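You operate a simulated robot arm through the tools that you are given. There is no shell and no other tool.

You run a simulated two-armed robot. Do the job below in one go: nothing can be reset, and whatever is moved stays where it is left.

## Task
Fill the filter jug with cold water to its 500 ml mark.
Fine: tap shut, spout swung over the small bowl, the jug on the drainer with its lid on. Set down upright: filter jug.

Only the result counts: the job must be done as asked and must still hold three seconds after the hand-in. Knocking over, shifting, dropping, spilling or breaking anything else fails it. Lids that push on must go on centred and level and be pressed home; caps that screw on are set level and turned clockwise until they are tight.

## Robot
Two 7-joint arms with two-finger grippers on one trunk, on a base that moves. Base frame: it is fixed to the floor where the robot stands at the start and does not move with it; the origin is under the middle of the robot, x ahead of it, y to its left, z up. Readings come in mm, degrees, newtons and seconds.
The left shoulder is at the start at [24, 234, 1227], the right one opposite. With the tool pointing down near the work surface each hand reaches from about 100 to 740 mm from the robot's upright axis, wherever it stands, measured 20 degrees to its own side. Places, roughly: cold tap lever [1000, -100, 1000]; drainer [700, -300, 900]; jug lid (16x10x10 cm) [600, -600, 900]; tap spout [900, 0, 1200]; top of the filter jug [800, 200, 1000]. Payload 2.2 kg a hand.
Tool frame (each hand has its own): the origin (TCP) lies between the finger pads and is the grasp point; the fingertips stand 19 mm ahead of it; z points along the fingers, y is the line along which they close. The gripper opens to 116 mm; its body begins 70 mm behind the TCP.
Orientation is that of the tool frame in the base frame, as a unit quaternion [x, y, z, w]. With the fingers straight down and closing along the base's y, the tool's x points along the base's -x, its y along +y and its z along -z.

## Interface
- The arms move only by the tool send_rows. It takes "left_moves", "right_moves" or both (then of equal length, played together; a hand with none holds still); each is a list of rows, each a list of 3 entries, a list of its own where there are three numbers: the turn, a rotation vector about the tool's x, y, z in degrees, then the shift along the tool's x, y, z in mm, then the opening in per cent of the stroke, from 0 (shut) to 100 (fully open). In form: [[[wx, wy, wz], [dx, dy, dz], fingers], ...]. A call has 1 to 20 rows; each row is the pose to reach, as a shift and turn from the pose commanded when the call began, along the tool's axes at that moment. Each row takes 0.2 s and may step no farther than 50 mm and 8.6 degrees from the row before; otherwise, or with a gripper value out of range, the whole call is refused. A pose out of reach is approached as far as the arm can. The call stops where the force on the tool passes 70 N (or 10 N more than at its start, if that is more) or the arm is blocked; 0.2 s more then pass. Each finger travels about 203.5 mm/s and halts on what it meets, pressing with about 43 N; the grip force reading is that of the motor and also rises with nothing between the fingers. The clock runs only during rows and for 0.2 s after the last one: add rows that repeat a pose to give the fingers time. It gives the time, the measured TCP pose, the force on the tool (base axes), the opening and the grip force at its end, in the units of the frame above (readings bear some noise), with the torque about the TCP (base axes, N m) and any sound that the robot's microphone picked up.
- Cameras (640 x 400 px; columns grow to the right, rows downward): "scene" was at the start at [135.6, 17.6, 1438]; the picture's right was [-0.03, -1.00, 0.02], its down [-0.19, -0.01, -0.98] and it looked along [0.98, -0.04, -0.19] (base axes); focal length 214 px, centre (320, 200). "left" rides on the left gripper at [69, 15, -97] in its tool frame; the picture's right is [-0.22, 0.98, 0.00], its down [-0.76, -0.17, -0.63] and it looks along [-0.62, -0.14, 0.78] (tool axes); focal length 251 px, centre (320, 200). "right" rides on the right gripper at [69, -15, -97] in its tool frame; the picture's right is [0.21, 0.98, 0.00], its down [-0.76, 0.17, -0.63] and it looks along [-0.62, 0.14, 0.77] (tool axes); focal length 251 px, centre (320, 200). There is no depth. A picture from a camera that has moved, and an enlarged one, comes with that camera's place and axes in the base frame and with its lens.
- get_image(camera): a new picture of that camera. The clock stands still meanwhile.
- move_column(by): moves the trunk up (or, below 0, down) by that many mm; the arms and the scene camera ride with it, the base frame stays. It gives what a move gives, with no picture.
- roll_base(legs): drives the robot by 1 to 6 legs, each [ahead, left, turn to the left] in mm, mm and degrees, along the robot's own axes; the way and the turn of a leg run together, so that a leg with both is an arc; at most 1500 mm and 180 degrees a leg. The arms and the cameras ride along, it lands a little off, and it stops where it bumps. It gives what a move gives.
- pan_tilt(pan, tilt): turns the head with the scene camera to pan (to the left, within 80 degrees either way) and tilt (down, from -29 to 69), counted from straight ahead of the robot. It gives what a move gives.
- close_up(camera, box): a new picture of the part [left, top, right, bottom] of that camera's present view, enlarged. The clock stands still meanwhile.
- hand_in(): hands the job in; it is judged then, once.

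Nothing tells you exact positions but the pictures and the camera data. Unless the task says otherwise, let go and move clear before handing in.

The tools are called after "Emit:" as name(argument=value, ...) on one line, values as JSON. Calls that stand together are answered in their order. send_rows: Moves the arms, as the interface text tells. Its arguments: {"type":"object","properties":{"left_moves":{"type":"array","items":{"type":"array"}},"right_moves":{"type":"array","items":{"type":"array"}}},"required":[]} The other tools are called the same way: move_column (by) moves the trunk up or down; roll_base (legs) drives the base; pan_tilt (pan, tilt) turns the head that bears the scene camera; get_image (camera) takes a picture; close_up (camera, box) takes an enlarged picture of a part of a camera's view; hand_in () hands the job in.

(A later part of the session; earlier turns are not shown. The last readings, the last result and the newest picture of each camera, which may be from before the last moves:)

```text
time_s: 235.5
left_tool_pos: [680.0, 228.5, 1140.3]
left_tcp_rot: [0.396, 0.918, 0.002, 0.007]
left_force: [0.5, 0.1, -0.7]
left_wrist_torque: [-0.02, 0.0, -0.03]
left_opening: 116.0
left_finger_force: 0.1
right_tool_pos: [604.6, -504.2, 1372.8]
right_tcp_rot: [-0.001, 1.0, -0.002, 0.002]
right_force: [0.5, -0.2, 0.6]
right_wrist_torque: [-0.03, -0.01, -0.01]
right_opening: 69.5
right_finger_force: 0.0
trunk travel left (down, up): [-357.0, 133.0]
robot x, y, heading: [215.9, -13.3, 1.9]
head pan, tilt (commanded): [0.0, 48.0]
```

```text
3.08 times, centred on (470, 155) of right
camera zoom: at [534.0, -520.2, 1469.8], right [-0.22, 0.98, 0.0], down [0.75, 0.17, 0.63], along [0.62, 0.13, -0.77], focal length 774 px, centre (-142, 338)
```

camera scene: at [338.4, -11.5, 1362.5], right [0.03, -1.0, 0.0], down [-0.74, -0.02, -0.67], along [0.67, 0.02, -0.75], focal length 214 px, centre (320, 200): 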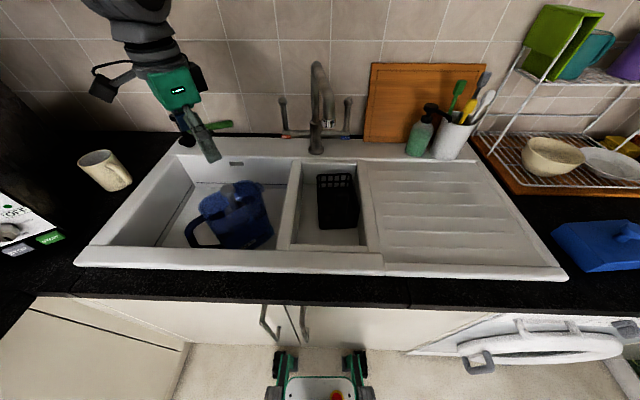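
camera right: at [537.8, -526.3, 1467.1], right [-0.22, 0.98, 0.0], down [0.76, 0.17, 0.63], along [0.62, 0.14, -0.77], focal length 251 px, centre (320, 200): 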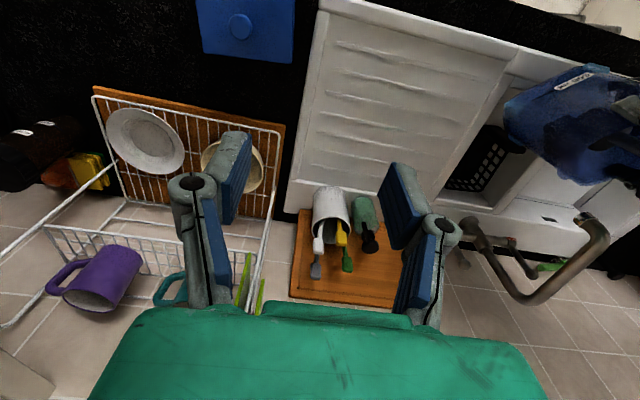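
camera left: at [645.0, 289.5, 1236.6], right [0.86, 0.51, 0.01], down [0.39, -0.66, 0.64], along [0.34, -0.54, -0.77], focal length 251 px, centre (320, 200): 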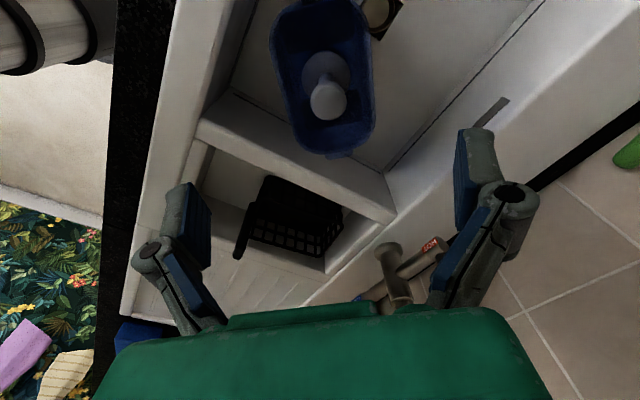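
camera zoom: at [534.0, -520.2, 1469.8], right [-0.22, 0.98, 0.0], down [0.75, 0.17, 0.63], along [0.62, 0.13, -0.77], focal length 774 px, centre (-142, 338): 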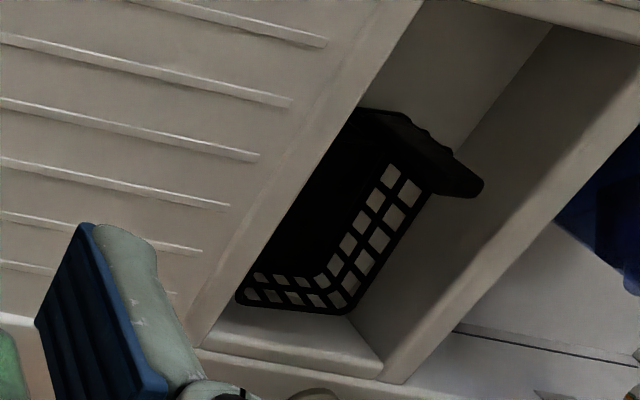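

The basket's handle top is now at about [703, -55, 982]; from my earliest pictures it stood at about [685, -21]. I'll bring the right hand around, tilted 45° so it stays clear of the spout, to grip that handle and slide it back.

Emit:
send_rows(right_moves=[[[0, -0.03, 0], [0, 0.3, 0.2], 60], [[0, -0.19, 0], [-0.1, 1.9, 1.3], 60], [[0, -0.6, 0], [-0.2, 5.9, 4.1], 60], [[0, -1.3, 0], [-0.5, 12.9, 9], 60], [[0, -2.33, 0], [-0.8, 23, 16.1], 60], [[0, -3.67, 0], [-1.3, 36.2, 25.4], 60], [[0, -5.29, 0], [-1.9, 52.2, 36.7], 60], [[0, -7.14, 0], [-2.5, 70.5, 49.5], 60], [[0, -9.16, 0], [-3.3, 90.3, 63.5], 60], [[0, -11.25, 0], [-4, 111, 78], 60], [[0, -13.34, 0], [-4.7, 131.7, 92.5], 60], [[0, -15.36, 0], [-5.5, 151.5, 106.5], 60], [[0, -17.2, 0], [-6.1, 169.8, 119.3], 60], [[0, -18.83, 0], [-6.7, 185.8, 130.6], 60], [[0, -20.17, 0], [-7.2, 199, 139.9], 60], [[0, -21.2, 0], [-7.5, 209.1, 147], 60], [[0, -21.9, 0], [-7.8, 216.1, 151.9], 60], [[0, -22.3, 0], [-7.9, 220.1, 154.7], 60], [[0, -22.47, 0], [-8, 221.7, 155.8], 60], [[0, -22.5, 0], [-8, 222, 156], 60]])

Emit:
get_image(camera="scene")

```text
time_s: 239.7
left_tool_pos: [682.6, 228.1, 1140.9]
left_tcp_rot: [0.396, 0.918, 0.002, 0.007]
left_force: [-0.1, -0.2, -0.3]
left_wrist_torque: [0.0, -0.03, -0.02]
left_opening: 116.1
left_finger_force: 0.1
right_tool_pos: [613.5, -282.0, 1216.7]
right_tcp_rot: [0.0, 0.98, -0.001, 0.198]
right_force: [-0.2, -1.0, -0.1]
right_wrist_torque: [-0.03, -0.01, -0.01]
right_opening: 69.7
right_finger_force: 0.1
trunk travel left (down, up): [-357.0, 133.0]
robot x, y, heading: [217.5, -12.5, 1.7]
head pan, tilt (commanded): [0.0, 48.0]
```

```text
taken
camera scene: at [338.6, -10.3, 1362.4], right [0.03, -1.0, 0.0], down [-0.74, -0.02, -0.67], along [0.67, 0.02, -0.75], focal length 214 px, centre (320, 200)
```

scene: 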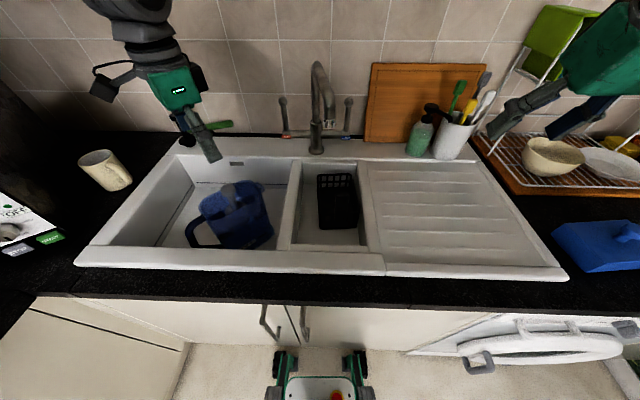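

Continuing to just behind the basket's handle.

Emit:
send_rows(right_moves=[[[0, -0.03, 0], [0.1, 0.3, 0.2], 60], [[0, -0.19, 0], [0.4, 1.9, 1.3], 60], [[0, -0.59, 0], [1.3, 6, 4.1], 60], [[0, -1.27, 0], [2.9, 13, 9], 60], [[0, -2.28, 0], [5.1, 23.2, 16], 60], [[0, -3.59, 0], [8.1, 36.5, 25.2], 60], [[0, -5.17, 0], [11.6, 52.7, 36.4], 60], [[0, -6.98, 0], [15.7, 71.1, 49.1], 60], [[0, -8.95, 0], [20.1, 91.1, 63], 60], [[0, -11, 0], [24.8, 112, 77.4], 60], [[0, -13.05, 0], [29.4, 132.9, 91.8], 60], [[0, -15.02, 0], [33.8, 152.9, 105.7], 60], [[0, -16.83, 0], [37.9, 171.3, 118.4], 60], [[0, -18.41, 0], [41.4, 187.5, 129.6], 60], [[0, -19.72, 0], [44.4, 200.8, 138.8], 60], [[0, -20.73, 0], [46.6, 211, 145.8], 60], [[0, -21.4, 0], [48.2, 218, 150.7], 60], [[0, -21.8, 0], [49.1, 222.1, 153.5], 60], [[0, -22, 0], [49.4, 223.7, 154.6], 60], [[0, -22, 0], [49.5, 224, 154.8], 60]])

Emit:
get_image(camera="right")

Emit:
get_image(camera="scene")

```text
time_s: 243.9
left_tool_pos: [681.9, 231.4, 1140.4]
left_tcp_rot: [0.397, 0.918, 0.0, 0.006]
left_force: [0.4, 0.0, -0.6]
left_wrist_torque: [0.0, -0.01, -0.02]
left_opening: 116.0
left_finger_force: 0.1
right_tool_pos: [625.4, -57.9, 1052.9]
right_tcp_rot: [-0.001, 0.925, -0.002, 0.38]
right_force: [-1.1, -0.2, -0.9]
right_wrist_torque: [0.0, -0.02, 0.01]
right_opening: 69.9
right_finger_force: 0.0
trunk travel left (down, up): [-357.0, 133.0]
robot x, y, heading: [219.0, -11.5, 2.1]
head pan, tilt (commanded): [0.0, 48.0]
```

```text
taken
camera right: at [507.7, -72.9, 1073.9], right [-0.15, 0.98, -0.16], down [0.09, 0.17, 0.98], along [0.98, 0.14, -0.12], focal length 251 px, centre (320, 200)
```

right: 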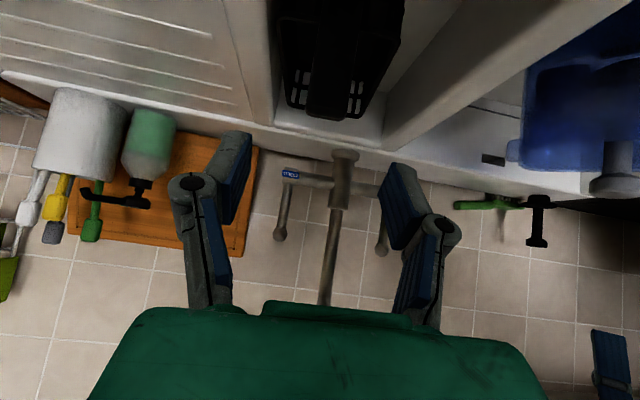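

```text
taken
camera scene: at [338.8, -7.1, 1362.4], right [0.03, -1.0, 0.0], down [-0.74, -0.03, -0.67], along [0.67, 0.02, -0.75], focal length 214 px, centre (320, 200)
```

scene: 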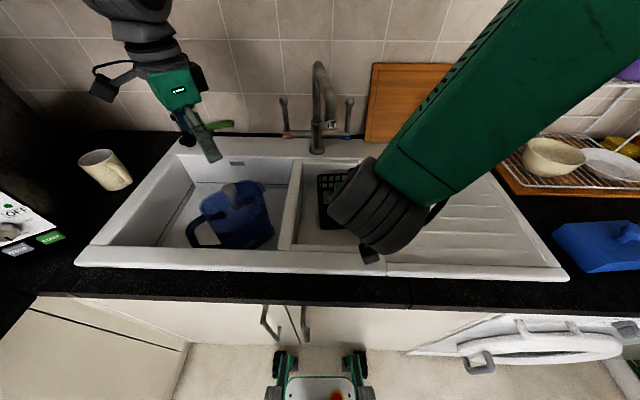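

The handle plate is right ahead of the right fingers. I'll advance along the finger direction to straddle its top.

Emit:
send_rows(right_moves=[[[0, 0, 0], [0, 0, 0.4], 60], [[0, 0, 0], [0.1, 0.2, 2.7], 60], [[0, 0, 0], [0.3, 0.5, 8], 60], [[0, 0, 0], [0.6, 1, 16.7], 60], [[0, 0, 0], [1.1, 1.7, 28.4], 60], [[0, 0, 0], [1.6, 2.6, 42.4], 60], [[0, 0, 0], [2.2, 3.5, 57.7], 60], [[0, 0, 0], [2.7, 4.4, 72.9], 60], [[0, 0, 0], [3.2, 5.3, 86.9], 60], [[0, 0, 0], [3.7, 6, 98.6], 60], [[0, 0, 0], [4, 6.5, 107.3], 60], [[0, 0, 0], [4.2, 6.8, 112.6], 60], [[0, 0, 0], [4.3, 7, 115], 60], [[0, 0, 0], [4.3, 7, 115.3], 60]])

Emit:
get_image(camera="right")

```text
time_s: 246.9
left_tool_pos: [681.5, 231.6, 1139.6]
left_tcp_rot: [0.397, 0.918, 0.0, 0.006]
left_force: [-0.2, 0.1, -0.9]
left_wrist_torque: [0.03, 0.0, 0.02]
left_opening: 115.8
left_finger_force: 0.1
right_tool_pos: [703.8, -49.7, 969.6]
right_tcp_rot: [-0.001, 0.925, -0.003, 0.38]
right_force: [0.4, 0.2, -0.6]
right_wrist_torque: [-0.03, 0.01, -0.02]
right_opening: 69.5
right_finger_force: 0.1
trunk travel left (down, up): [-357.0, 133.0]
robot x, y, heading: [217.5, -10.5, 2.1]
head pan, tilt (commanded): [0.0, 48.0]
```

```text
taken
camera right: at [586.7, -66.2, 990.4], right [-0.15, 0.98, -0.16], down [0.09, 0.17, 0.98], along [0.98, 0.14, -0.12], focal length 251 px, centre (320, 200)
```

right: 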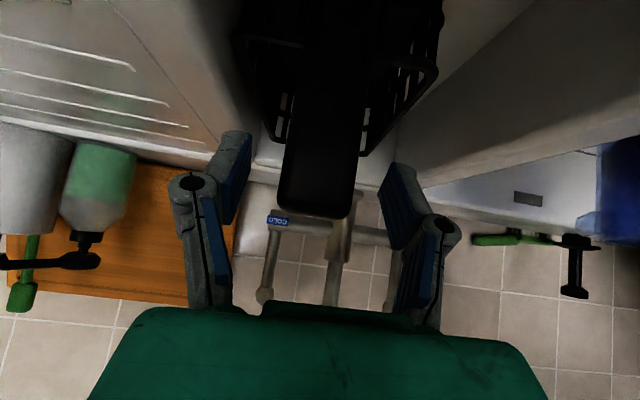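

The handle plate is centred between the fingers. I'll close on it.

Emit:
send_rows(right_moves=[[[0, 0, 0], [0, 0, 0], 52], [[0, 0, 0], [0, 0, 0], 44], [[0, 0, 0], [0, 0, 0], 38], [[0, 0, 0], [0, 0, 0], 33], [[0, 0, 0], [0, 0, 0], 28], [[0, 0, 0], [0, 0, 0], 23], [[0, 0, 0], [0, 0, 0], 20]])

Emit:
get_image(camera="right")

Emit:
close_up(camera="left", box=[190, 130, 410, 290])

```text
time_s: 248.5
left_tool_pos: [682.7, 231.4, 1139.1]
left_tcp_rot: [0.396, 0.918, 0.0, 0.007]
left_force: [0.1, -0.1, -0.8]
left_wrist_torque: [-0.01, 0.02, 0.01]
left_opening: 116.1
left_finger_force: 0.1
right_tool_pos: [704.2, -49.9, 969.7]
right_tcp_rot: [-0.002, 0.925, -0.002, 0.381]
right_force: [0.6, -0.2, 0.7]
right_wrist_torque: [-0.03, 0.07, -0.01]
right_opening: 33.1
right_finger_force: 43.3
trunk travel left (down, up): [-357.0, 133.0]
robot x, y, heading: [220.3, -14.4, 1.7]
head pan, tilt (commanded): [0.0, 48.0]
```

```text
taken
camera right: at [586.7, -66.2, 990.5], right [-0.15, 0.98, -0.16], down [0.09, 0.17, 0.98], along [0.98, 0.14, -0.12], focal length 251 px, centre (320, 200)
```

right: 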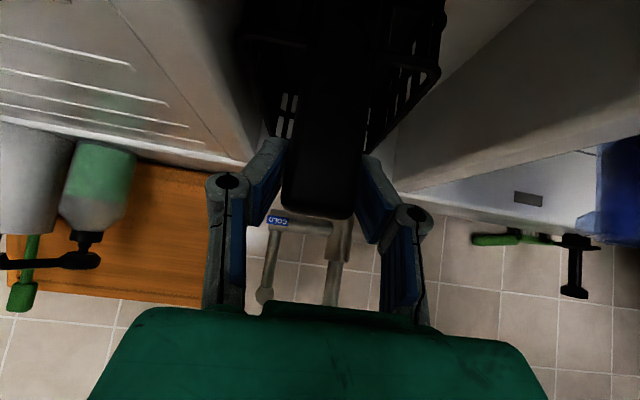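

```text
2.50 times, centred on (300, 210) of left
camera zoom: at [645.0, 292.0, 1235.9], right [0.86, 0.51, 0.01], down [0.39, -0.66, 0.64], along [0.34, -0.55, -0.77], focal length 629 px, centre (370, 175)
```

zoom: 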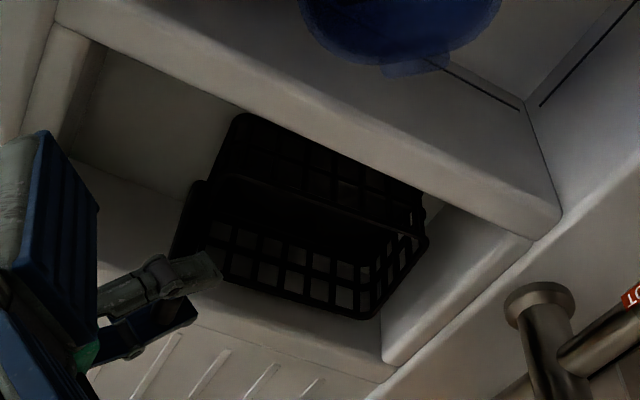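

I have the handle. I'll slide the basket back by about 16 mm toward me and 34 mm to the left.

Emit:
send_rows(right_moves=[[[0, 0, 0], [0.1, 0.2, -0.1], 20], [[0, 0, 0], [0.4, 1.2, -0.4], 20], [[0, 0, 0], [1.1, 3.5, -1.1], 20], [[0, 0, 0], [2.3, 7.1, -2.3], 20], [[0, 0, 0], [3.8, 11.8, -3.8], 20], [[0, 0, 0], [5.5, 17, -5.5], 20], [[0, 0, 0], [7.2, 22.2, -7.1], 20], [[0, 0, 0], [8.7, 26.9, -8.6], 20], [[0, 0, 0], [9.9, 30.5, -9.8], 20], [[0, 0, 0], [10.6, 32.8, -10.5], 20], [[0, 0, 0], [11, 33.8, -10.9], 20], [[0, 0, 0], [11, 34, -10.9], 20]])

Emit:
get_image(camera="right")

Emit:
close_up(camera="left", box=[190, 130, 410, 290])

Emit:
close_up(camera="scene", box=[290, 150, 380, 240])

```text
time_s: 251.1
left_tool_pos: [680.4, 229.7, 1139.5]
left_tcp_rot: [0.396, 0.918, 0.0, 0.007]
left_force: [0.2, -0.9, 0.4]
left_wrist_torque: [0.0, 0.01, -0.07]
left_opening: 115.9
left_finger_force: 0.0
right_tool_pos: [692.0, -23.6, 968.1]
right_tcp_rot: [0.018, 0.928, 0.006, 0.372]
right_force: [0.1, -2.6, 6.7]
right_wrist_torque: [-0.45, -0.83, -0.29]
right_opening: 33.0
right_finger_force: 43.1
trunk travel left (down, up): [-357.0, 133.0]
robot x, y, heading: [219.6, -9.3, 2.0]
head pan, tilt (commanded): [0.0, 48.0]
```

```text
taken
camera right: at [574.5, -36.9, 991.6], right [-0.13, 0.98, -0.13], down [0.11, 0.14, 0.98], along [0.99, 0.11, -0.13], focal length 251 px, centre (320, 200)
```

right: 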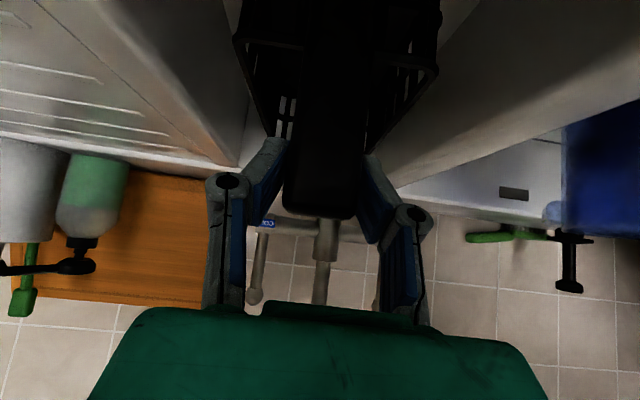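

```text
2.50 times, centred on (300, 210) of left
camera zoom: at [644.6, 291.5, 1236.1], right [0.86, 0.51, 0.01], down [0.39, -0.66, 0.64], along [0.34, -0.55, -0.77], focal length 629 px, centre (370, 175)
```

zoom: 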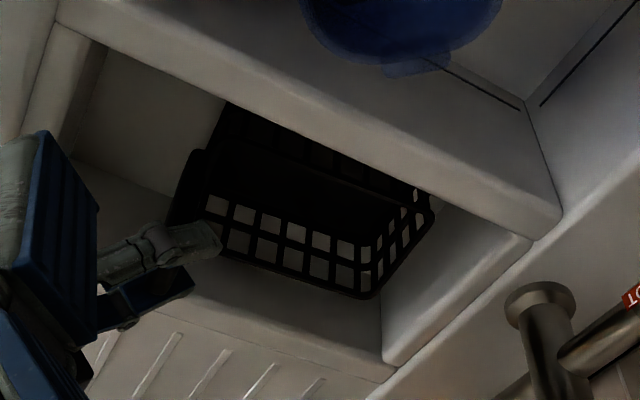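

```text
4.44 times, centred on (335, 195) of scene
camera zoom: at [338.0, -7.7, 1362.5], right [0.03, -1.0, 0.0], down [-0.74, -0.03, -0.67], along [0.67, 0.02, -0.74], focal length 953 px, centre (253, 222)
```

zoom: 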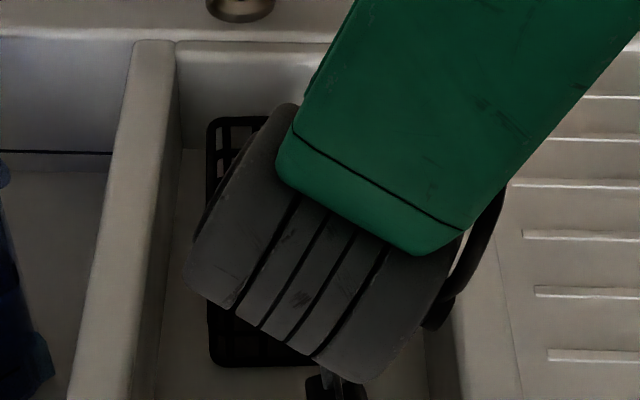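

The basket is nearly back; it needs about 6 mm more toward me and a slight clockwise turn. I'll make that small correction.

Emit:
send_rows(right_moves=[[[0.2, 0, 0.2], [0.6, 0.4, -0.6], 20], [[0.7, 0, 0.7], [2, 1.2, -2], 20], [[1.4, 0, 1.4], [4, 2.4, -4], 20], [[1.9, 0, 1.9], [5.6, 3.4, -5.5], 20], [[2.1, 0, 2.1], [6.4, 4, -6.3], 20], [[2.1, 0, 2.1], [6.4, 4, -6.3], 20]])

Emit:
close_up(camera="scene", box=[290, 150, 380, 240])

Emit:
close_up(camera="left", box=[190, 130, 410, 290])

```text
time_s: 252.5
left_tool_pos: [681.9, 230.0, 1139.2]
left_tcp_rot: [0.396, 0.918, 0.0, 0.007]
left_force: [0.0, -0.8, -0.1]
left_wrist_torque: [-0.02, 0.03, -0.01]
left_opening: 116.0
left_finger_force: 0.0
right_tool_pos: [687.9, -25.4, 969.8]
right_tcp_rot: [0.058, 0.929, -0.001, 0.367]
right_force: [0.5, -0.1, -1.0]
right_wrist_torque: [-0.04, 0.05, 0.0]
right_opening: 32.1
right_finger_force: 43.1
trunk travel left (down, up): [-357.0, 133.0]
robot x, y, heading: [217.9, -14.8, 2.0]
head pan, tilt (commanded): [0.0, 48.0]
```

```text
4.44 times, centred on (335, 195) of scene
camera zoom: at [339.4, -6.5, 1362.3], right [0.03, -1.0, 0.0], down [-0.75, -0.03, -0.67], along [0.67, 0.02, -0.75], focal length 953 px, centre (253, 222)
```

zoom: 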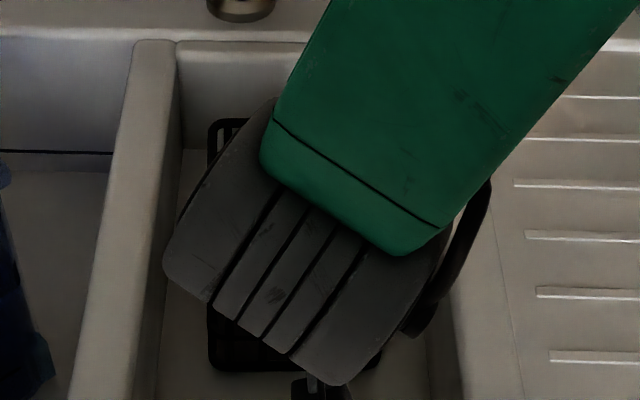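

```text
2.50 times, centred on (300, 210) of left
camera zoom: at [645.2, 291.8, 1235.8], right [0.86, 0.51, 0.01], down [0.39, -0.66, 0.64], along [0.34, -0.55, -0.77], focal length 629 px, centre (370, 175)
```

zoom: 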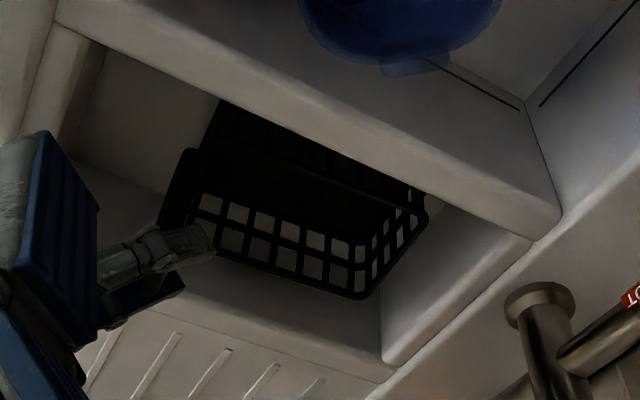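

The basket's corners now match the original picture within a few mm. I'll release the handle and back away.

Emit:
send_rows(right_moves=[[[0, 0, 0], [0, 0, 0], 32], [[0, 0, 0], [0, 0, 0], 40], [[0, 0, 0], [0, 0, 0], 50], [[0, 0, 0], [0, 0, 0], 60], [[0, 0, 0], [0, 0, -1], 60], [[0, 0, 0], [0, 0, -5], 60], [[0, 0, 0], [0, 0, -13], 60], [[0, 0, 0], [0, 0, -25], 60], [[0, 0, 0], [0, 0, -40], 60], [[0, 0, 0], [0, 0, -56], 60], [[0, 0, 0], [0, 0, -73], 60], [[0, 0, 0], [0, 0, -89], 60], [[0, 0, 0], [0, 0, -103], 60], [[0, 0, 0], [0, 0, -113], 60], [[0, 0, 0], [0, 0, -118], 60], [[0, 0, 0], [0, 0, -120], 60]])

Emit:
get_image(camera="right")

Emit:
close_up(camera="scene", box=[290, 150, 380, 240])

```text
time_s: 254.7
left_tool_pos: [677.9, 230.6, 1142.3]
left_tcp_rot: [0.396, 0.918, 0.002, 0.008]
left_force: [0.0, -0.7, -0.8]
left_wrist_torque: [0.01, 0.0, -0.01]
left_opening: 116.0
left_finger_force: 0.1
right_tool_pos: [614.2, -22.3, 950.2]
right_tcp_rot: [0.044, 0.952, -0.012, 0.302]
right_force: [-0.2, 0.1, 0.2]
right_wrist_torque: [-0.01, -0.02, -0.01]
right_opening: 69.6
right_finger_force: 0.1
trunk travel left (down, up): [-357.0, 133.0]
robot x, y, heading: [221.6, -10.6, 2.2]
head pan, tilt (commanded): [0.0, 48.0]
stopped in row 10 (right hand): the arm was blocked; the commanded pose is now the measured one
```

```text
taken
camera right: at [500.0, -28.2, 988.8], right [-0.09, 0.99, -0.12], down [0.27, 0.14, 0.95], along [0.96, 0.05, -0.28], focal length 251 px, centre (320, 200)
```

right: 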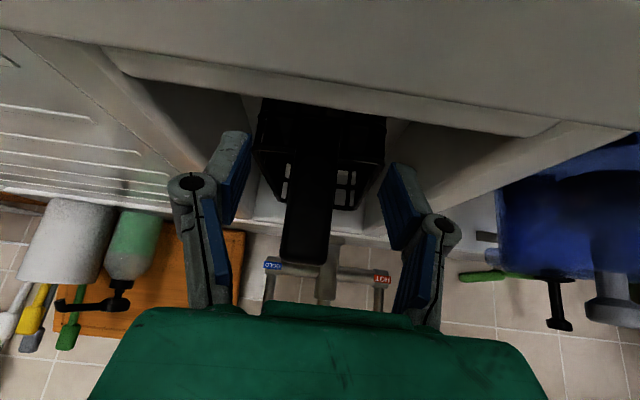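

```text
4.44 times, centred on (335, 195) of scene
camera zoom: at [338.5, -6.4, 1362.5], right [0.03, -1.0, 0.0], down [-0.74, -0.03, -0.67], along [0.67, 0.02, -0.75], focal length 953 px, centre (253, 222)
```

zoom: 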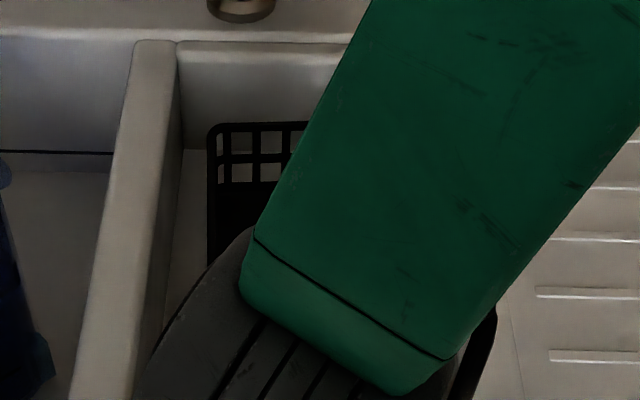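

The right arm stopped against its own limits but the hand is clear of the basket. I'll take the right hand up and away to the right, and then check the basket.

Emit:
send_rows(right_moves=[[[0, 0, 0], [-0.5, -0.3, -1], 60], [[0, 0, 0], [-2.5, -2.4, -4], 60], [[0, 0, 0], [-6.5, -7.3, -9], 60], [[0, 0, 0], [-12, -15.4, -16], 60], [[0, 0, 0], [-18.5, -26.7, -24], 60], [[0, 0, 0], [-26, -41, -33], 60], [[0, 0, 0], [-34, -57.3, -42], 60], [[0, 0, 0], [-42.5, -74.5, -51], 60], [[0, 0, 0], [-51, -91.7, -60], 60], [[0, 0, 0], [-59, -108, -68.5], 60], [[0, 0, 0], [-66, -122.3, -76], 60], [[0, 0, 0], [-72, -133.6, -82], 60], [[0, 0, 0], [-76.5, -141.7, -86.5], 60], [[0, 0, 0], [-79.2, -146.6, -89.2], 60], [[0, 0, 0], [-80.4, -148.7, -90.4], 60], [[0, 0, 0], [-80.6, -149, -90.6], 60]])

Emit:
close_up(camera="scene", box=[290, 150, 380, 240])

Emit:
get_image(camera="scene")

```text
time_s: 258.1
left_tool_pos: [678.9, 229.8, 1141.0]
left_tcp_rot: [0.397, 0.918, 0.003, 0.008]
left_force: [-1.1, 0.3, 0.1]
left_wrist_torque: [0.0, 0.01, 0.0]
left_opening: 116.4
left_finger_force: 0.1
right_tool_pos: [613.6, -170.8, 1069.6]
right_tcp_rot: [0.041, 0.951, -0.011, 0.305]
right_force: [-1.0, 0.2, 0.1]
right_wrist_torque: [0.0, 0.02, -0.02]
right_opening: 69.5
right_finger_force: 0.0
trunk travel left (down, up): [-357.0, 133.0]
robot x, y, heading: [217.1, -11.5, 1.8]
head pan, tilt (commanded): [0.0, 48.0]
```

```text
4.44 times, centred on (335, 195) of scene
camera zoom: at [338.5, -7.7, 1362.4], right [0.03, -1.0, 0.0], down [-0.74, -0.03, -0.67], along [0.67, 0.02, -0.75], focal length 953 px, centre (253, 222)
```

zoom: 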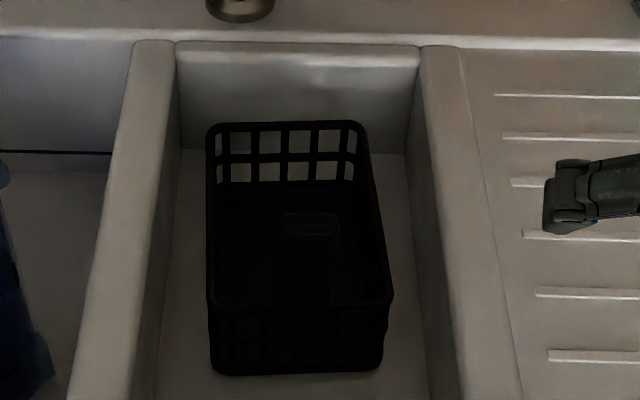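

```text
taken
camera scene: at [338.5, -7.7, 1362.4], right [0.03, -1.0, 0.0], down [-0.74, -0.03, -0.67], along [0.67, 0.02, -0.75], focal length 214 px, centre (320, 200)
```

scene: 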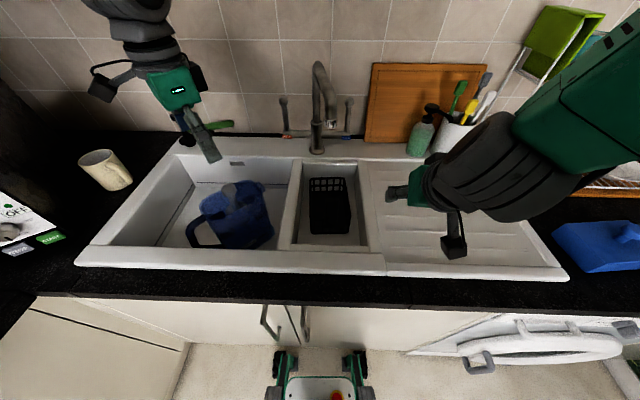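

The basket is back where it was to within a few mm. Now I'll raise both hands well clear of everything before trying small sideways steps of the base.

Emit:
send_rows(left_moves=[[[0, 0, 0], [0, 0, -0.3], 100], [[0, 0, 0], [0, 0, -1.9], 100], [[0, 0, 0], [0, 0, -5.9], 100], [[0, 0, 0], [0, 0, -12.4], 100], [[0, 0, 0], [0, 0, -21.5], 100], [[0, 0, 0], [0, 0, -33], 100], [[0, 0, 0], [0, 0, -46.1], 100], [[0, 0, 0], [0, 0, -60], 100], [[0, 0, 0], [0, 0, -73.9], 100], [[0, 0, 0], [0, 0, -87], 100], [[0, 0, 0], [0, 0, -98.5], 100], [[0, 0, 0], [0, 0, -107.6], 100], [[0, 0, 0], [0, 0, -114.1], 100], [[0, 0, 0], [0, 0, -118.1], 100], [[0, 0, 0], [0, 0, -119.7], 100], [[0, 0, 0], [0, 0, -120], 100]], right_moves=[[[0, 0, 0], [-0.2, -0.1, -0.3], 60], [[0, 0, 0], [-1.4, -0.6, -1.9], 60], [[0, 0, 0], [-4.4, -1.9, -5.9], 60], [[0, 0, 0], [-9.3, -4.1, -12.5], 60], [[0, 0, 0], [-16, -7, -21.6], 60], [[0, 0, 0], [-24.6, -10.8, -33.2], 60], [[0, 0, 0], [-34.4, -15.1, -46.3], 60], [[0, 0, 0], [-44.8, -19.6, -60.3], 60], [[0, 0, 0], [-55.1, -24.1, -74.2], 60], [[0, 0, 0], [-64.9, -28.4, -87.3], 60], [[0, 0, 0], [-73.5, -32.2, -98.9], 60], [[0, 0, 0], [-80.2, -35.1, -108], 60], [[0, 0, 0], [-85.1, -37.3, -114.6], 60], [[0, 0, 0], [-88.1, -38.6, -118.6], 60], [[0, 0, 0], [-89.3, -39.1, -120.2], 60], [[0, 0, 0], [-89.5, -39.2, -120.5], 60]])

Emit:
roll_base(legs=[[0, -15, 0]])

Emit:
pan_tilt(pan=0, tilt=48)

Emit:
pan_tilt(pan=0, tilt=48)

Emit:
pan_tilt(pan=0, tilt=48)

```text
time_s: 261.5
left_tool_pos: [677.0, 227.8, 1261.9]
left_tcp_rot: [0.396, 0.918, 0.003, 0.008]
left_force: [0.3, 0.2, -0.6]
left_wrist_torque: [0.02, -0.02, 0.0]
left_opening: 116.1
left_finger_force: 0.0
right_tool_pos: [614.0, -212.3, 1219.3]
right_tcp_rot: [0.041, 0.951, -0.011, 0.306]
right_force: [-0.4, -0.4, -0.2]
right_wrist_torque: [0.0, 0.02, 0.0]
right_opening: 69.7
right_finger_force: 0.1
trunk travel left (down, up): [-357.0, 133.0]
robot x, y, heading: [219.2, -11.7, 1.9]
head pan, tilt (commanded): [0.0, 48.0]
```

```text
time_s: 262.3
left_tool_pos: [676.2, 210.7, 1261.5]
left_tcp_rot: [0.396, 0.918, 0.003, 0.008]
left_force: [0.1, -0.8, -0.2]
left_wrist_torque: [0.01, 0.04, 0.03]
left_opening: 115.8
left_finger_force: 0.2
right_tool_pos: [614.8, -228.9, 1220.2]
right_tcp_rot: [0.041, 0.951, -0.011, 0.306]
right_force: [-0.1, -0.8, 0.0]
right_wrist_torque: [-0.02, -0.03, 0.01]
right_opening: 69.5
right_finger_force: 0.0
trunk travel left (down, up): [-357.0, 133.0]
robot x, y, heading: [216.0, -28.2, 2.1]
head pan, tilt (commanded): [0.0, 48.0]
```

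```text
time_s: 262.9
left_tool_pos: [675.3, 208.5, 1261.8]
left_tcp_rot: [0.397, 0.918, 0.003, 0.008]
left_force: [-0.1, -0.5, -0.8]
left_wrist_torque: [0.03, 0.03, 0.01]
left_opening: 115.9
left_finger_force: 0.1
right_tool_pos: [612.8, -231.2, 1220.5]
right_tcp_rot: [0.04, 0.951, -0.009, 0.305]
right_force: [-0.1, -0.5, 0.0]
right_wrist_torque: [0.01, 0.04, -0.01]
right_opening: 69.5
right_finger_force: 0.0
trunk travel left (down, up): [-357.0, 133.0]
robot x, y, heading: [215.5, -30.5, 2.1]
head pan, tilt (commanded): [0.0, 48.0]
```

```text
time_s: 263.5
left_tool_pos: [674.4, 235.2, 1259.0]
left_tcp_rot: [0.395, 0.918, -0.006, 0.012]
left_force: [-0.7, 0.9, -0.2]
left_wrist_torque: [-0.11, -0.04, 0.0]
left_opening: 115.8
left_finger_force: 0.0
right_tool_pos: [609.9, -206.5, 1223.3]
right_tcp_rot: [0.037, 0.951, -0.018, 0.306]
right_force: [0.0, 1.7, -0.6]
right_wrist_torque: [-0.05, 0.05, -0.04]
right_opening: 69.7
right_finger_force: 0.1
trunk travel left (down, up): [-357.0, 133.0]
robot x, y, heading: [214.7, -21.6, 2.0]
head pan, tilt (commanded): [0.0, 48.0]
```

```text
time_s: 264.1
left_tool_pos: [674.8, 215.9, 1262.1]
left_tcp_rot: [0.397, 0.918, 0.0, 0.009]
left_force: [0.6, 0.5, 0.1]
left_wrist_torque: [0.04, 0.0, 0.01]
left_opening: 116.1
left_finger_force: 0.1
right_tool_pos: [611.9, -223.4, 1220.9]
right_tcp_rot: [0.039, 0.951, -0.012, 0.306]
right_force: [1.1, -0.8, 0.9]
right_wrist_torque: [0.01, 0.0, -0.05]
right_opening: 69.5
right_finger_force: 0.1
trunk travel left (down, up): [-357.0, 133.0]
robot x, y, heading: [218.6, -24.9, 2.0]
head pan, tilt (commanded): [0.0, 48.0]
```

A 15 mm step only causes about ±13 mm of sway. I'll continue in a series of such steps.

Emit:
roll_base(legs=[[0, 0, 0]])

Emit:
roll_base(legs=[[0, -15, 0]])

Emit:
roll_base(legs=[[0, 0, 0]])

Emit:
roll_base(legs=[[0, -15, 0]])

Emit:
roll_base(legs=[[0, 0, 0]])

Emit:
roll_base(legs=[[0, -15, 0]])

Emit:
pan_tilt(pan=0, tilt=48)

Emit:
pan_tilt(pan=0, tilt=48)

Emit:
pan_tilt(pan=0, tilt=48)

```text
time_s: 264.8
left_tool_pos: [674.2, 206.1, 1262.5]
left_tcp_rot: [0.397, 0.918, 0.004, 0.008]
left_force: [-0.2, 0.2, 0.1]
left_wrist_torque: [0.01, 0.0, -0.03]
left_opening: 116.1
left_finger_force: 0.0
right_tool_pos: [612.4, -234.1, 1218.8]
right_tcp_rot: [0.041, 0.951, -0.01, 0.306]
right_force: [-0.7, -0.2, -0.4]
right_wrist_torque: [0.01, -0.04, -0.01]
right_opening: 69.5
right_finger_force: 0.1
trunk travel left (down, up): [-357.0, 133.0]
robot x, y, heading: [216.3, -30.7, 1.9]
head pan, tilt (commanded): [0.0, 48.0]
```

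```text
time_s: 265.6
left_tool_pos: [673.8, 193.0, 1263.7]
left_tcp_rot: [0.397, 0.918, 0.003, 0.009]
left_force: [1.3, -0.3, 0.5]
left_wrist_torque: [0.06, -0.02, -0.03]
left_opening: 115.9
left_finger_force: 0.0
right_tool_pos: [609.9, -247.7, 1220.1]
right_tcp_rot: [0.041, 0.951, -0.01, 0.306]
right_force: [0.3, 0.0, 0.1]
right_wrist_torque: [0.0, -0.01, 0.03]
right_opening: 69.6
right_finger_force: 0.1
trunk travel left (down, up): [-357.0, 133.0]
robot x, y, heading: [217.1, -42.5, 1.9]
head pan, tilt (commanded): [0.0, 48.0]
```

```text
time_s: 266.3
left_tool_pos: [671.2, 193.5, 1262.4]
left_tcp_rot: [0.398, 0.917, 0.002, 0.011]
left_force: [-0.4, 0.4, 0.0]
left_wrist_torque: [0.02, 0.0, 0.05]
left_opening: 116.0
left_finger_force: 0.0
right_tool_pos: [608.2, -245.0, 1222.5]
right_tcp_rot: [0.04, 0.95, -0.012, 0.308]
right_force: [-0.7, 1.0, -0.1]
right_wrist_torque: [0.01, 0.03, 0.01]
right_opening: 69.8
right_finger_force: 0.1
trunk travel left (down, up): [-357.0, 133.0]
robot x, y, heading: [218.6, -48.1, 2.0]
head pan, tilt (commanded): [0.0, 48.0]
```

```text
time_s: 267.0
left_tool_pos: [669.0, 182.3, 1265.3]
left_tcp_rot: [0.398, 0.917, 0.002, 0.012]
left_force: [0.2, -0.7, 0.0]
left_wrist_torque: [0.0, 0.0, 0.02]
left_opening: 116.0
left_finger_force: 0.1
right_tool_pos: [606.1, -258.2, 1222.8]
right_tcp_rot: [0.039, 0.95, -0.012, 0.308]
right_force: [0.4, -0.2, 0.0]
right_wrist_torque: [0.0, 0.0, -0.01]
right_opening: 69.6
right_finger_force: 0.2
trunk travel left (down, up): [-357.0, 133.0]
robot x, y, heading: [219.5, -62.5, 1.9]
head pan, tilt (commanded): [0.0, 48.0]
```

```text
time_s: 267.7
left_tool_pos: [668.1, 180.3, 1263.9]
left_tcp_rot: [0.398, 0.917, 0.003, 0.011]
left_force: [0.9, -0.5, -0.4]
left_wrist_torque: [-0.02, -0.01, -0.04]
left_opening: 116.0
left_finger_force: 0.1
right_tool_pos: [604.4, -259.7, 1223.2]
right_tcp_rot: [0.041, 0.95, -0.012, 0.309]
right_force: [-0.1, 0.3, 0.2]
right_wrist_torque: [0.02, -0.02, 0.03]
right_opening: 69.8
right_finger_force: 0.1
trunk travel left (down, up): [-357.0, 133.0]
robot x, y, heading: [219.4, -63.2, 2.1]
head pan, tilt (commanded): [0.0, 48.0]
```

```text
time_s: 268.5
left_tool_pos: [666.4, 165.0, 1264.2]
left_tcp_rot: [0.399, 0.917, 0.002, 0.012]
left_force: [-0.2, 0.5, 0.4]
left_wrist_torque: [0.03, 0.01, -0.04]
left_opening: 116.2
left_finger_force: 0.1
right_tool_pos: [602.4, -274.5, 1223.5]
right_tcp_rot: [0.04, 0.95, -0.012, 0.31]
right_force: [-0.5, 1.0, 0.0]
right_wrist_torque: [0.0, 0.0, 0.0]
right_opening: 69.5
right_finger_force: 0.0
trunk travel left (down, up): [-357.0, 133.0]
robot x, y, heading: [222.1, -79.6, 1.8]
head pan, tilt (commanded): [0.0, 48.0]
```

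```text
time_s: 269.1
left_tool_pos: [664.3, 167.2, 1264.8]
left_tcp_rot: [0.398, 0.917, 0.003, 0.014]
left_force: [0.7, -1.1, 0.2]
left_wrist_torque: [0.05, 0.0, -0.02]
left_opening: 115.8
left_finger_force: 0.0
right_tool_pos: [600.8, -272.8, 1225.0]
right_tcp_rot: [0.041, 0.949, -0.015, 0.311]
right_force: [0.3, -0.1, -0.5]
right_wrist_torque: [0.06, 0.03, 0.0]
right_opening: 69.5
right_finger_force: 0.1
trunk travel left (down, up): [-357.0, 133.0]
robot x, y, heading: [221.0, -81.3, 1.6]
head pan, tilt (commanded): [0.0, 48.0]
```

```text
time_s: 269.7
left_tool_pos: [664.0, 185.3, 1261.9]
left_tcp_rot: [0.398, 0.917, -0.004, 0.017]
left_force: [-0.2, -0.2, -0.2]
left_wrist_torque: [-0.01, -0.01, 0.03]
left_opening: 115.9
left_finger_force: 0.0
right_tool_pos: [598.8, -257.3, 1228.1]
right_tcp_rot: [0.039, 0.95, -0.019, 0.31]
right_force: [0.5, 0.9, 0.2]
right_wrist_torque: [-0.01, 0.0, -0.02]
right_opening: 69.6
right_finger_force: 0.0
trunk travel left (down, up): [-357.0, 133.0]
robot x, y, heading: [218.5, -78.0, 2.0]
head pan, tilt (commanded): [0.0, 48.0]
```

```text
time_s: 270.3
left_tool_pos: [664.9, 170.0, 1264.7]
left_tcp_rot: [0.398, 0.917, 0.002, 0.015]
left_force: [0.8, -0.7, -0.5]
left_wrist_torque: [-0.01, 0.02, 0.02]
left_opening: 115.9
left_finger_force: 0.1
right_tool_pos: [600.8, -272.6, 1225.9]
right_tcp_rot: [0.04, 0.95, -0.015, 0.31]
right_force: [0.1, 1.2, 0.2]
right_wrist_torque: [0.0, -0.04, 0.0]
right_opening: 69.6
right_finger_force: 0.0
trunk travel left (down, up): [-357.0, 133.0]
robot x, y, heading: [218.7, -77.5, 1.7]
head pan, tilt (commanded): [0.0, 48.0]
```

Steady progress (robot y now about -78). Continuing with the same pattern.

Emit:
roll_base(legs=[[0, 0, 0]])

Emit:
roll_base(legs=[[0, -18, 0]])

Emit:
roll_base(legs=[[0, 0, 0]])

Emit:
roll_base(legs=[[0, -18, 0]])

Emit:
roll_base(legs=[[0, 0, 0]])

Emit:
roll_base(legs=[[0, -18, 0]])

Emit:
roll_base(legs=[[0, 0, 0]])

Emit:
roll_base(legs=[[0, -18, 0]])

Emit:
roll_base(legs=[[0, 0, 0]])

Emit:
roll_base(legs=[[0, -18, 0]])

Emit:
roll_base(legs=[[0, 0, 0]])

Emit:
pan_tilt(pan=0, tilt=48)

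Emit:
pan_tilt(pan=0, tilt=48)

Emit:
pan_tilt(pan=0, tilt=48)

```text
time_s: 271.0
left_tool_pos: [664.5, 165.7, 1265.6]
left_tcp_rot: [0.399, 0.917, 0.003, 0.014]
left_force: [-0.3, 0.3, 0.3]
left_wrist_torque: [0.0, 0.0, 0.02]
left_opening: 116.1
left_finger_force: 0.1
right_tool_pos: [601.3, -274.2, 1225.3]
right_tcp_rot: [0.04, 0.95, -0.014, 0.31]
right_force: [0.3, 0.4, -0.4]
right_wrist_torque: [-0.01, -0.02, 0.02]
right_opening: 69.8
right_finger_force: 0.1
trunk travel left (down, up): [-357.0, 133.0]
robot x, y, heading: [221.0, -78.1, 1.9]
head pan, tilt (commanded): [0.0, 48.0]
```

```text
time_s: 271.8
left_tool_pos: [662.0, 148.3, 1266.1]
left_tcp_rot: [0.399, 0.917, 0.003, 0.015]
left_force: [-0.4, 0.6, 0.6]
left_wrist_torque: [0.05, -0.02, 0.01]
left_opening: 115.8
left_finger_force: 0.0
right_tool_pos: [599.3, -292.8, 1226.9]
right_tcp_rot: [0.04, 0.949, -0.013, 0.312]
right_force: [0.3, -0.4, -0.2]
right_wrist_torque: [-0.01, -0.02, 0.03]
right_opening: 69.7
right_finger_force: 0.0
trunk travel left (down, up): [-357.0, 133.0]
robot x, y, heading: [223.9, -101.5, 2.2]
head pan, tilt (commanded): [0.0, 48.0]
```

```text
time_s: 272.5
left_tool_pos: [660.9, 145.0, 1267.4]
left_tcp_rot: [0.399, 0.917, 0.003, 0.016]
left_force: [-0.8, -0.8, 0.4]
left_wrist_torque: [-0.01, 0.01, -0.01]
left_opening: 116.0
left_finger_force: 0.0
right_tool_pos: [597.4, -295.2, 1227.0]
right_tcp_rot: [0.041, 0.949, -0.014, 0.313]
right_force: [-0.5, 0.6, 0.6]
right_wrist_torque: [-0.03, -0.04, 0.03]
right_opening: 69.6
right_finger_force: 0.2
trunk travel left (down, up): [-357.0, 133.0]
robot x, y, heading: [219.7, -102.3, 1.9]
head pan, tilt (commanded): [0.0, 48.0]
```

```text
time_s: 273.3
left_tool_pos: [659.7, 128.8, 1267.2]
left_tcp_rot: [0.399, 0.917, 0.003, 0.017]
left_force: [-0.3, 0.1, -0.6]
left_wrist_torque: [0.02, -0.02, 0.03]
left_opening: 115.8
left_finger_force: 0.0
right_tool_pos: [595.7, -311.9, 1228.1]
right_tcp_rot: [0.041, 0.949, -0.015, 0.312]
right_force: [-0.3, -0.2, -0.1]
right_wrist_torque: [0.0, -0.03, 0.02]
right_opening: 69.6
right_finger_force: 0.2
trunk travel left (down, up): [-357.0, 133.0]
robot x, y, heading: [224.0, -120.7, 1.8]
head pan, tilt (commanded): [0.0, 48.0]
```

```text
time_s: 274.0
left_tool_pos: [658.9, 127.2, 1267.8]
left_tcp_rot: [0.399, 0.917, 0.003, 0.017]
left_force: [0.6, 0.5, 0.6]
left_wrist_torque: [0.03, -0.01, 0.02]
left_opening: 115.9
left_finger_force: 0.1
right_tool_pos: [593.4, -311.7, 1229.5]
right_tcp_rot: [0.04, 0.948, -0.014, 0.314]
right_force: [-0.7, -0.3, -0.2]
right_wrist_torque: [-0.01, 0.02, -0.05]
right_opening: 69.7
right_finger_force: 0.0
trunk travel left (down, up): [-357.0, 133.0]
robot x, y, heading: [223.1, -120.8, 1.8]
head pan, tilt (commanded): [0.0, 48.0]
```

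```text
time_s: 274.8
left_tool_pos: [656.8, 110.4, 1268.0]
left_tcp_rot: [0.401, 0.916, 0.003, 0.02]
left_force: [0.0, 0.1, 0.3]
left_wrist_torque: [0.03, 0.01, 0.0]
left_opening: 116.0
left_finger_force: 0.1
right_tool_pos: [591.6, -329.1, 1230.5]
right_tcp_rot: [0.04, 0.948, -0.015, 0.315]
right_force: [0.7, 0.1, 0.0]
right_wrist_torque: [-0.02, -0.02, -0.01]
right_opening: 69.5
right_finger_force: 0.0
trunk travel left (down, up): [-357.0, 133.0]
robot x, y, heading: [222.1, -140.7, 2.0]
head pan, tilt (commanded): [0.0, 48.0]
```

```text
time_s: 275.4
left_tool_pos: [654.8, 109.9, 1268.1]
left_tcp_rot: [0.4, 0.916, 0.003, 0.019]
left_force: [-0.9, -0.2, -0.4]
left_wrist_torque: [-0.01, -0.02, 0.01]
left_opening: 116.0
left_finger_force: 0.1
right_tool_pos: [590.3, -331.7, 1230.3]
right_tcp_rot: [0.042, 0.948, -0.017, 0.314]
right_force: [-0.1, 0.5, 1.3]
right_wrist_torque: [0.01, 0.01, -0.03]
right_opening: 69.7
right_finger_force: 0.0
trunk travel left (down, up): [-357.0, 133.0]
robot x, y, heading: [221.5, -146.2, 1.7]
head pan, tilt (commanded): [0.0, 48.0]
```

```text
time_s: 276.2
left_tool_pos: [654.1, 92.3, 1268.9]
left_tcp_rot: [0.4, 0.916, 0.002, 0.02]
left_force: [0.4, -0.1, 0.1]
left_wrist_torque: [0.04, 0.0, -0.01]
left_opening: 116.1
left_finger_force: 0.0
right_tool_pos: [588.3, -348.8, 1231.4]
right_tcp_rot: [0.042, 0.948, -0.017, 0.314]
right_force: [-0.5, -0.3, -0.3]
right_wrist_torque: [0.0, 0.02, 0.04]
right_opening: 69.4
right_finger_force: 0.1
trunk travel left (down, up): [-357.0, 133.0]
robot x, y, heading: [223.8, -160.9, 1.6]
head pan, tilt (commanded): [0.0, 48.0]
```

```text
time_s: 276.9
left_tool_pos: [652.1, 89.4, 1268.8]
left_tcp_rot: [0.401, 0.916, 0.003, 0.021]
left_force: [-0.5, 0.6, 0.0]
left_wrist_torque: [-0.01, 0.0, 0.03]
left_opening: 116.2
left_finger_force: 0.0
right_tool_pos: [588.1, -350.9, 1228.8]
right_tcp_rot: [0.041, 0.949, -0.016, 0.313]
right_force: [-1.0, 0.1, 1.0]
right_wrist_torque: [-0.02, 0.06, 0.03]
right_opening: 69.6
right_finger_force: 0.0
trunk travel left (down, up): [-357.0, 133.0]
robot x, y, heading: [222.4, -167.4, 2.1]
head pan, tilt (commanded): [0.0, 48.0]
```

```text
time_s: 277.7
left_tool_pos: [651.8, 72.5, 1269.1]
left_tcp_rot: [0.401, 0.916, 0.002, 0.022]
left_force: [0.1, 0.2, 0.5]
left_wrist_torque: [0.01, 0.0, -0.01]
left_opening: 116.1
left_finger_force: 0.1
right_tool_pos: [585.7, -366.7, 1229.8]
right_tcp_rot: [0.041, 0.949, -0.018, 0.313]
right_force: [-0.2, -0.9, 0.7]
right_wrist_torque: [0.0, 0.03, -0.03]
right_opening: 69.6
right_finger_force: 0.1
trunk travel left (down, up): [-357.0, 133.0]
robot x, y, heading: [224.9, -181.8, 1.8]
head pan, tilt (commanded): [0.0, 48.0]
```

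```text
time_s: 278.4
left_tool_pos: [649.1, 72.6, 1270.4]
left_tcp_rot: [0.401, 0.916, 0.003, 0.023]
left_force: [-0.2, 0.2, -0.7]
left_wrist_torque: [0.04, -0.03, 0.01]
left_opening: 116.0
left_finger_force: 0.0
right_tool_pos: [583.6, -368.5, 1229.3]
right_tcp_rot: [0.041, 0.949, -0.019, 0.311]
right_force: [0.3, 0.3, 0.2]
right_wrist_torque: [0.01, 0.0, 0.03]
right_opening: 69.5
right_finger_force: 0.0
trunk travel left (down, up): [-357.0, 133.0]
robot x, y, heading: [225.4, -189.5, 1.8]
head pan, tilt (commanded): [0.0, 48.0]
```

```text
time_s: 279.0
left_tool_pos: [646.9, 83.9, 1268.3]
left_tcp_rot: [0.401, 0.916, -0.002, 0.025]
left_force: [0.2, 1.0, -0.1]
left_wrist_torque: [-0.06, 0.03, 0.0]
left_opening: 116.1
left_finger_force: 0.0
right_tool_pos: [583.2, -354.8, 1229.4]
right_tcp_rot: [0.041, 0.95, -0.024, 0.309]
right_force: [-1.1, -0.7, 1.0]
right_wrist_torque: [-0.03, 0.02, -0.02]
right_opening: 69.4
right_finger_force: 0.1
trunk travel left (down, up): [-357.0, 133.0]
robot x, y, heading: [224.9, -186.7, 1.7]
head pan, tilt (commanded): [0.0, 48.0]
```

```text
time_s: 279.6
left_tool_pos: [646.9, 78.9, 1268.2]
left_tcp_rot: [0.401, 0.916, 0.001, 0.024]
left_force: [-0.2, -0.5, -0.7]
left_wrist_torque: [-0.01, 0.0, -0.02]
left_opening: 116.1
left_finger_force: 0.0
right_tool_pos: [582.0, -362.2, 1229.7]
right_tcp_rot: [0.04, 0.95, -0.02, 0.31]
right_force: [0.4, -0.4, 0.7]
right_wrist_torque: [0.03, 0.0, -0.01]
right_opening: 69.9
right_finger_force: 0.0
trunk travel left (down, up): [-357.0, 133.0]
robot x, y, heading: [223.4, -193.0, 1.9]
head pan, tilt (commanded): [0.0, 48.0]
```

```text
time_s: 280.2
left_tool_pos: [647.6, 75.9, 1268.5]
left_tcp_rot: [0.402, 0.915, 0.002, 0.025]
left_force: [0.4, -0.5, -0.1]
left_wrist_torque: [0.03, 0.0, 0.02]
left_opening: 116.1
left_finger_force: 0.0
right_tool_pos: [581.9, -363.0, 1229.2]
right_tcp_rot: [0.039, 0.95, -0.018, 0.31]
right_force: [-0.2, -0.2, -0.8]
right_wrist_torque: [-0.02, 0.0, -0.02]
right_opening: 69.6
right_finger_force: 0.2
trunk travel left (down, up): [-357.0, 133.0]
robot x, y, heading: [223.2, -190.8, 1.8]
head pan, tilt (commanded): [0.0, 48.0]
```

The base is now about 18 cm farther right and nearly still. I'll take fresh pictures from here.

Emit:
roll_base(legs=[[0, 0, 0]])

Emit:
pan_tilt(pan=5, tilt=48)

Emit:
get_image(camera="scene")

Emit:
get_image(camera="left")

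Emit:
close_up(camera="scene", box=[100, 120, 280, 260])

```text
time_s: 280.9
left_tool_pos: [645.9, 79.9, 1268.3]
left_tcp_rot: [0.401, 0.916, -0.001, 0.026]
left_force: [-0.1, -0.4, -0.2]
left_wrist_torque: [-0.02, -0.01, -0.03]
left_opening: 116.0
left_finger_force: 0.0
right_tool_pos: [582.1, -358.2, 1229.1]
right_tcp_rot: [0.041, 0.95, -0.022, 0.31]
right_force: [-1.3, 0.7, 0.3]
right_wrist_torque: [-0.01, -0.01, -0.01]
right_opening: 69.5
right_finger_force: 0.2
trunk travel left (down, up): [-357.0, 133.0]
robot x, y, heading: [221.5, -187.5, 1.8]
head pan, tilt (commanded): [0.0, 48.0]
```

```text
time_s: 281.6
left_tool_pos: [645.3, 79.2, 1269.2]
left_tcp_rot: [0.4, 0.916, 0.001, 0.026]
left_force: [-0.3, -0.7, -0.3]
left_wrist_torque: [0.03, -0.01, -0.01]
left_opening: 116.1
left_finger_force: 0.1
right_tool_pos: [580.0, -361.2, 1228.8]
right_tcp_rot: [0.041, 0.95, -0.021, 0.308]
right_force: [-0.3, 0.4, -0.5]
right_wrist_torque: [0.0, -0.02, -0.02]
right_opening: 69.6
right_finger_force: 0.1
trunk travel left (down, up): [-357.0, 133.0]
robot x, y, heading: [218.9, -186.6, 1.7]
head pan, tilt (commanded): [5.0, 48.0]
```

```text
taken
camera scene: at [343.7, -177.3, 1362.5], right [0.12, -0.99, 0.0], down [-0.74, -0.09, -0.67], along [0.66, 0.08, -0.74], focal length 214 px, centre (320, 200)
```

scene: 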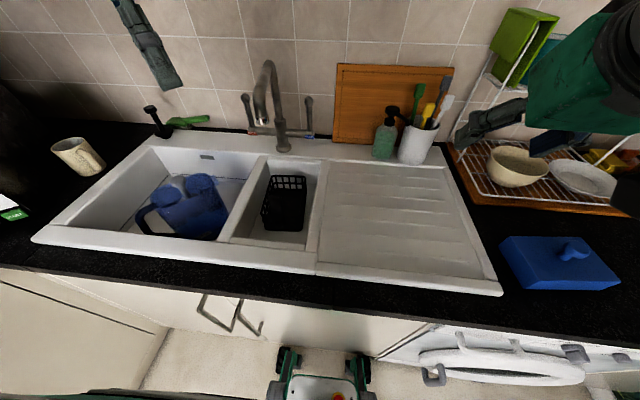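

```text
taken
camera left: at [606.2, 142.2, 1363.8], right [0.86, 0.51, 0.03], down [0.36, -0.66, 0.66], along [0.36, -0.56, -0.75], focal length 251 px, centre (320, 200)
```

left: 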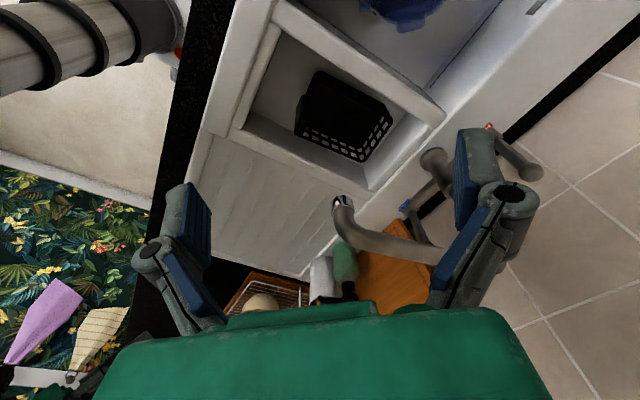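

```text
2.86 times, centred on (190, 190) of scene
camera zoom: at [343.7, -177.3, 1362.5], right [0.12, -0.99, 0.0], down [-0.74, -0.09, -0.67], along [0.66, 0.08, -0.74], focal length 613 px, centre (691, 229)
```

zoom: 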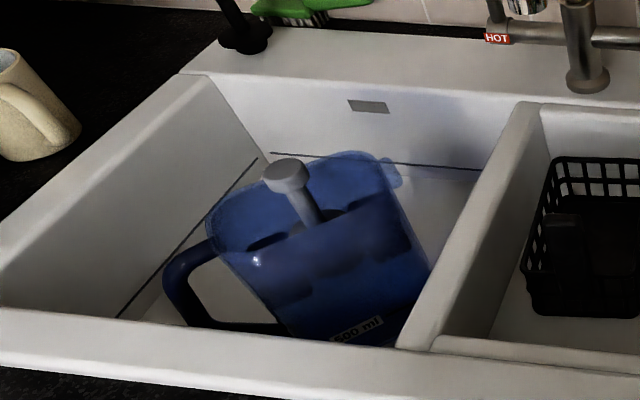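

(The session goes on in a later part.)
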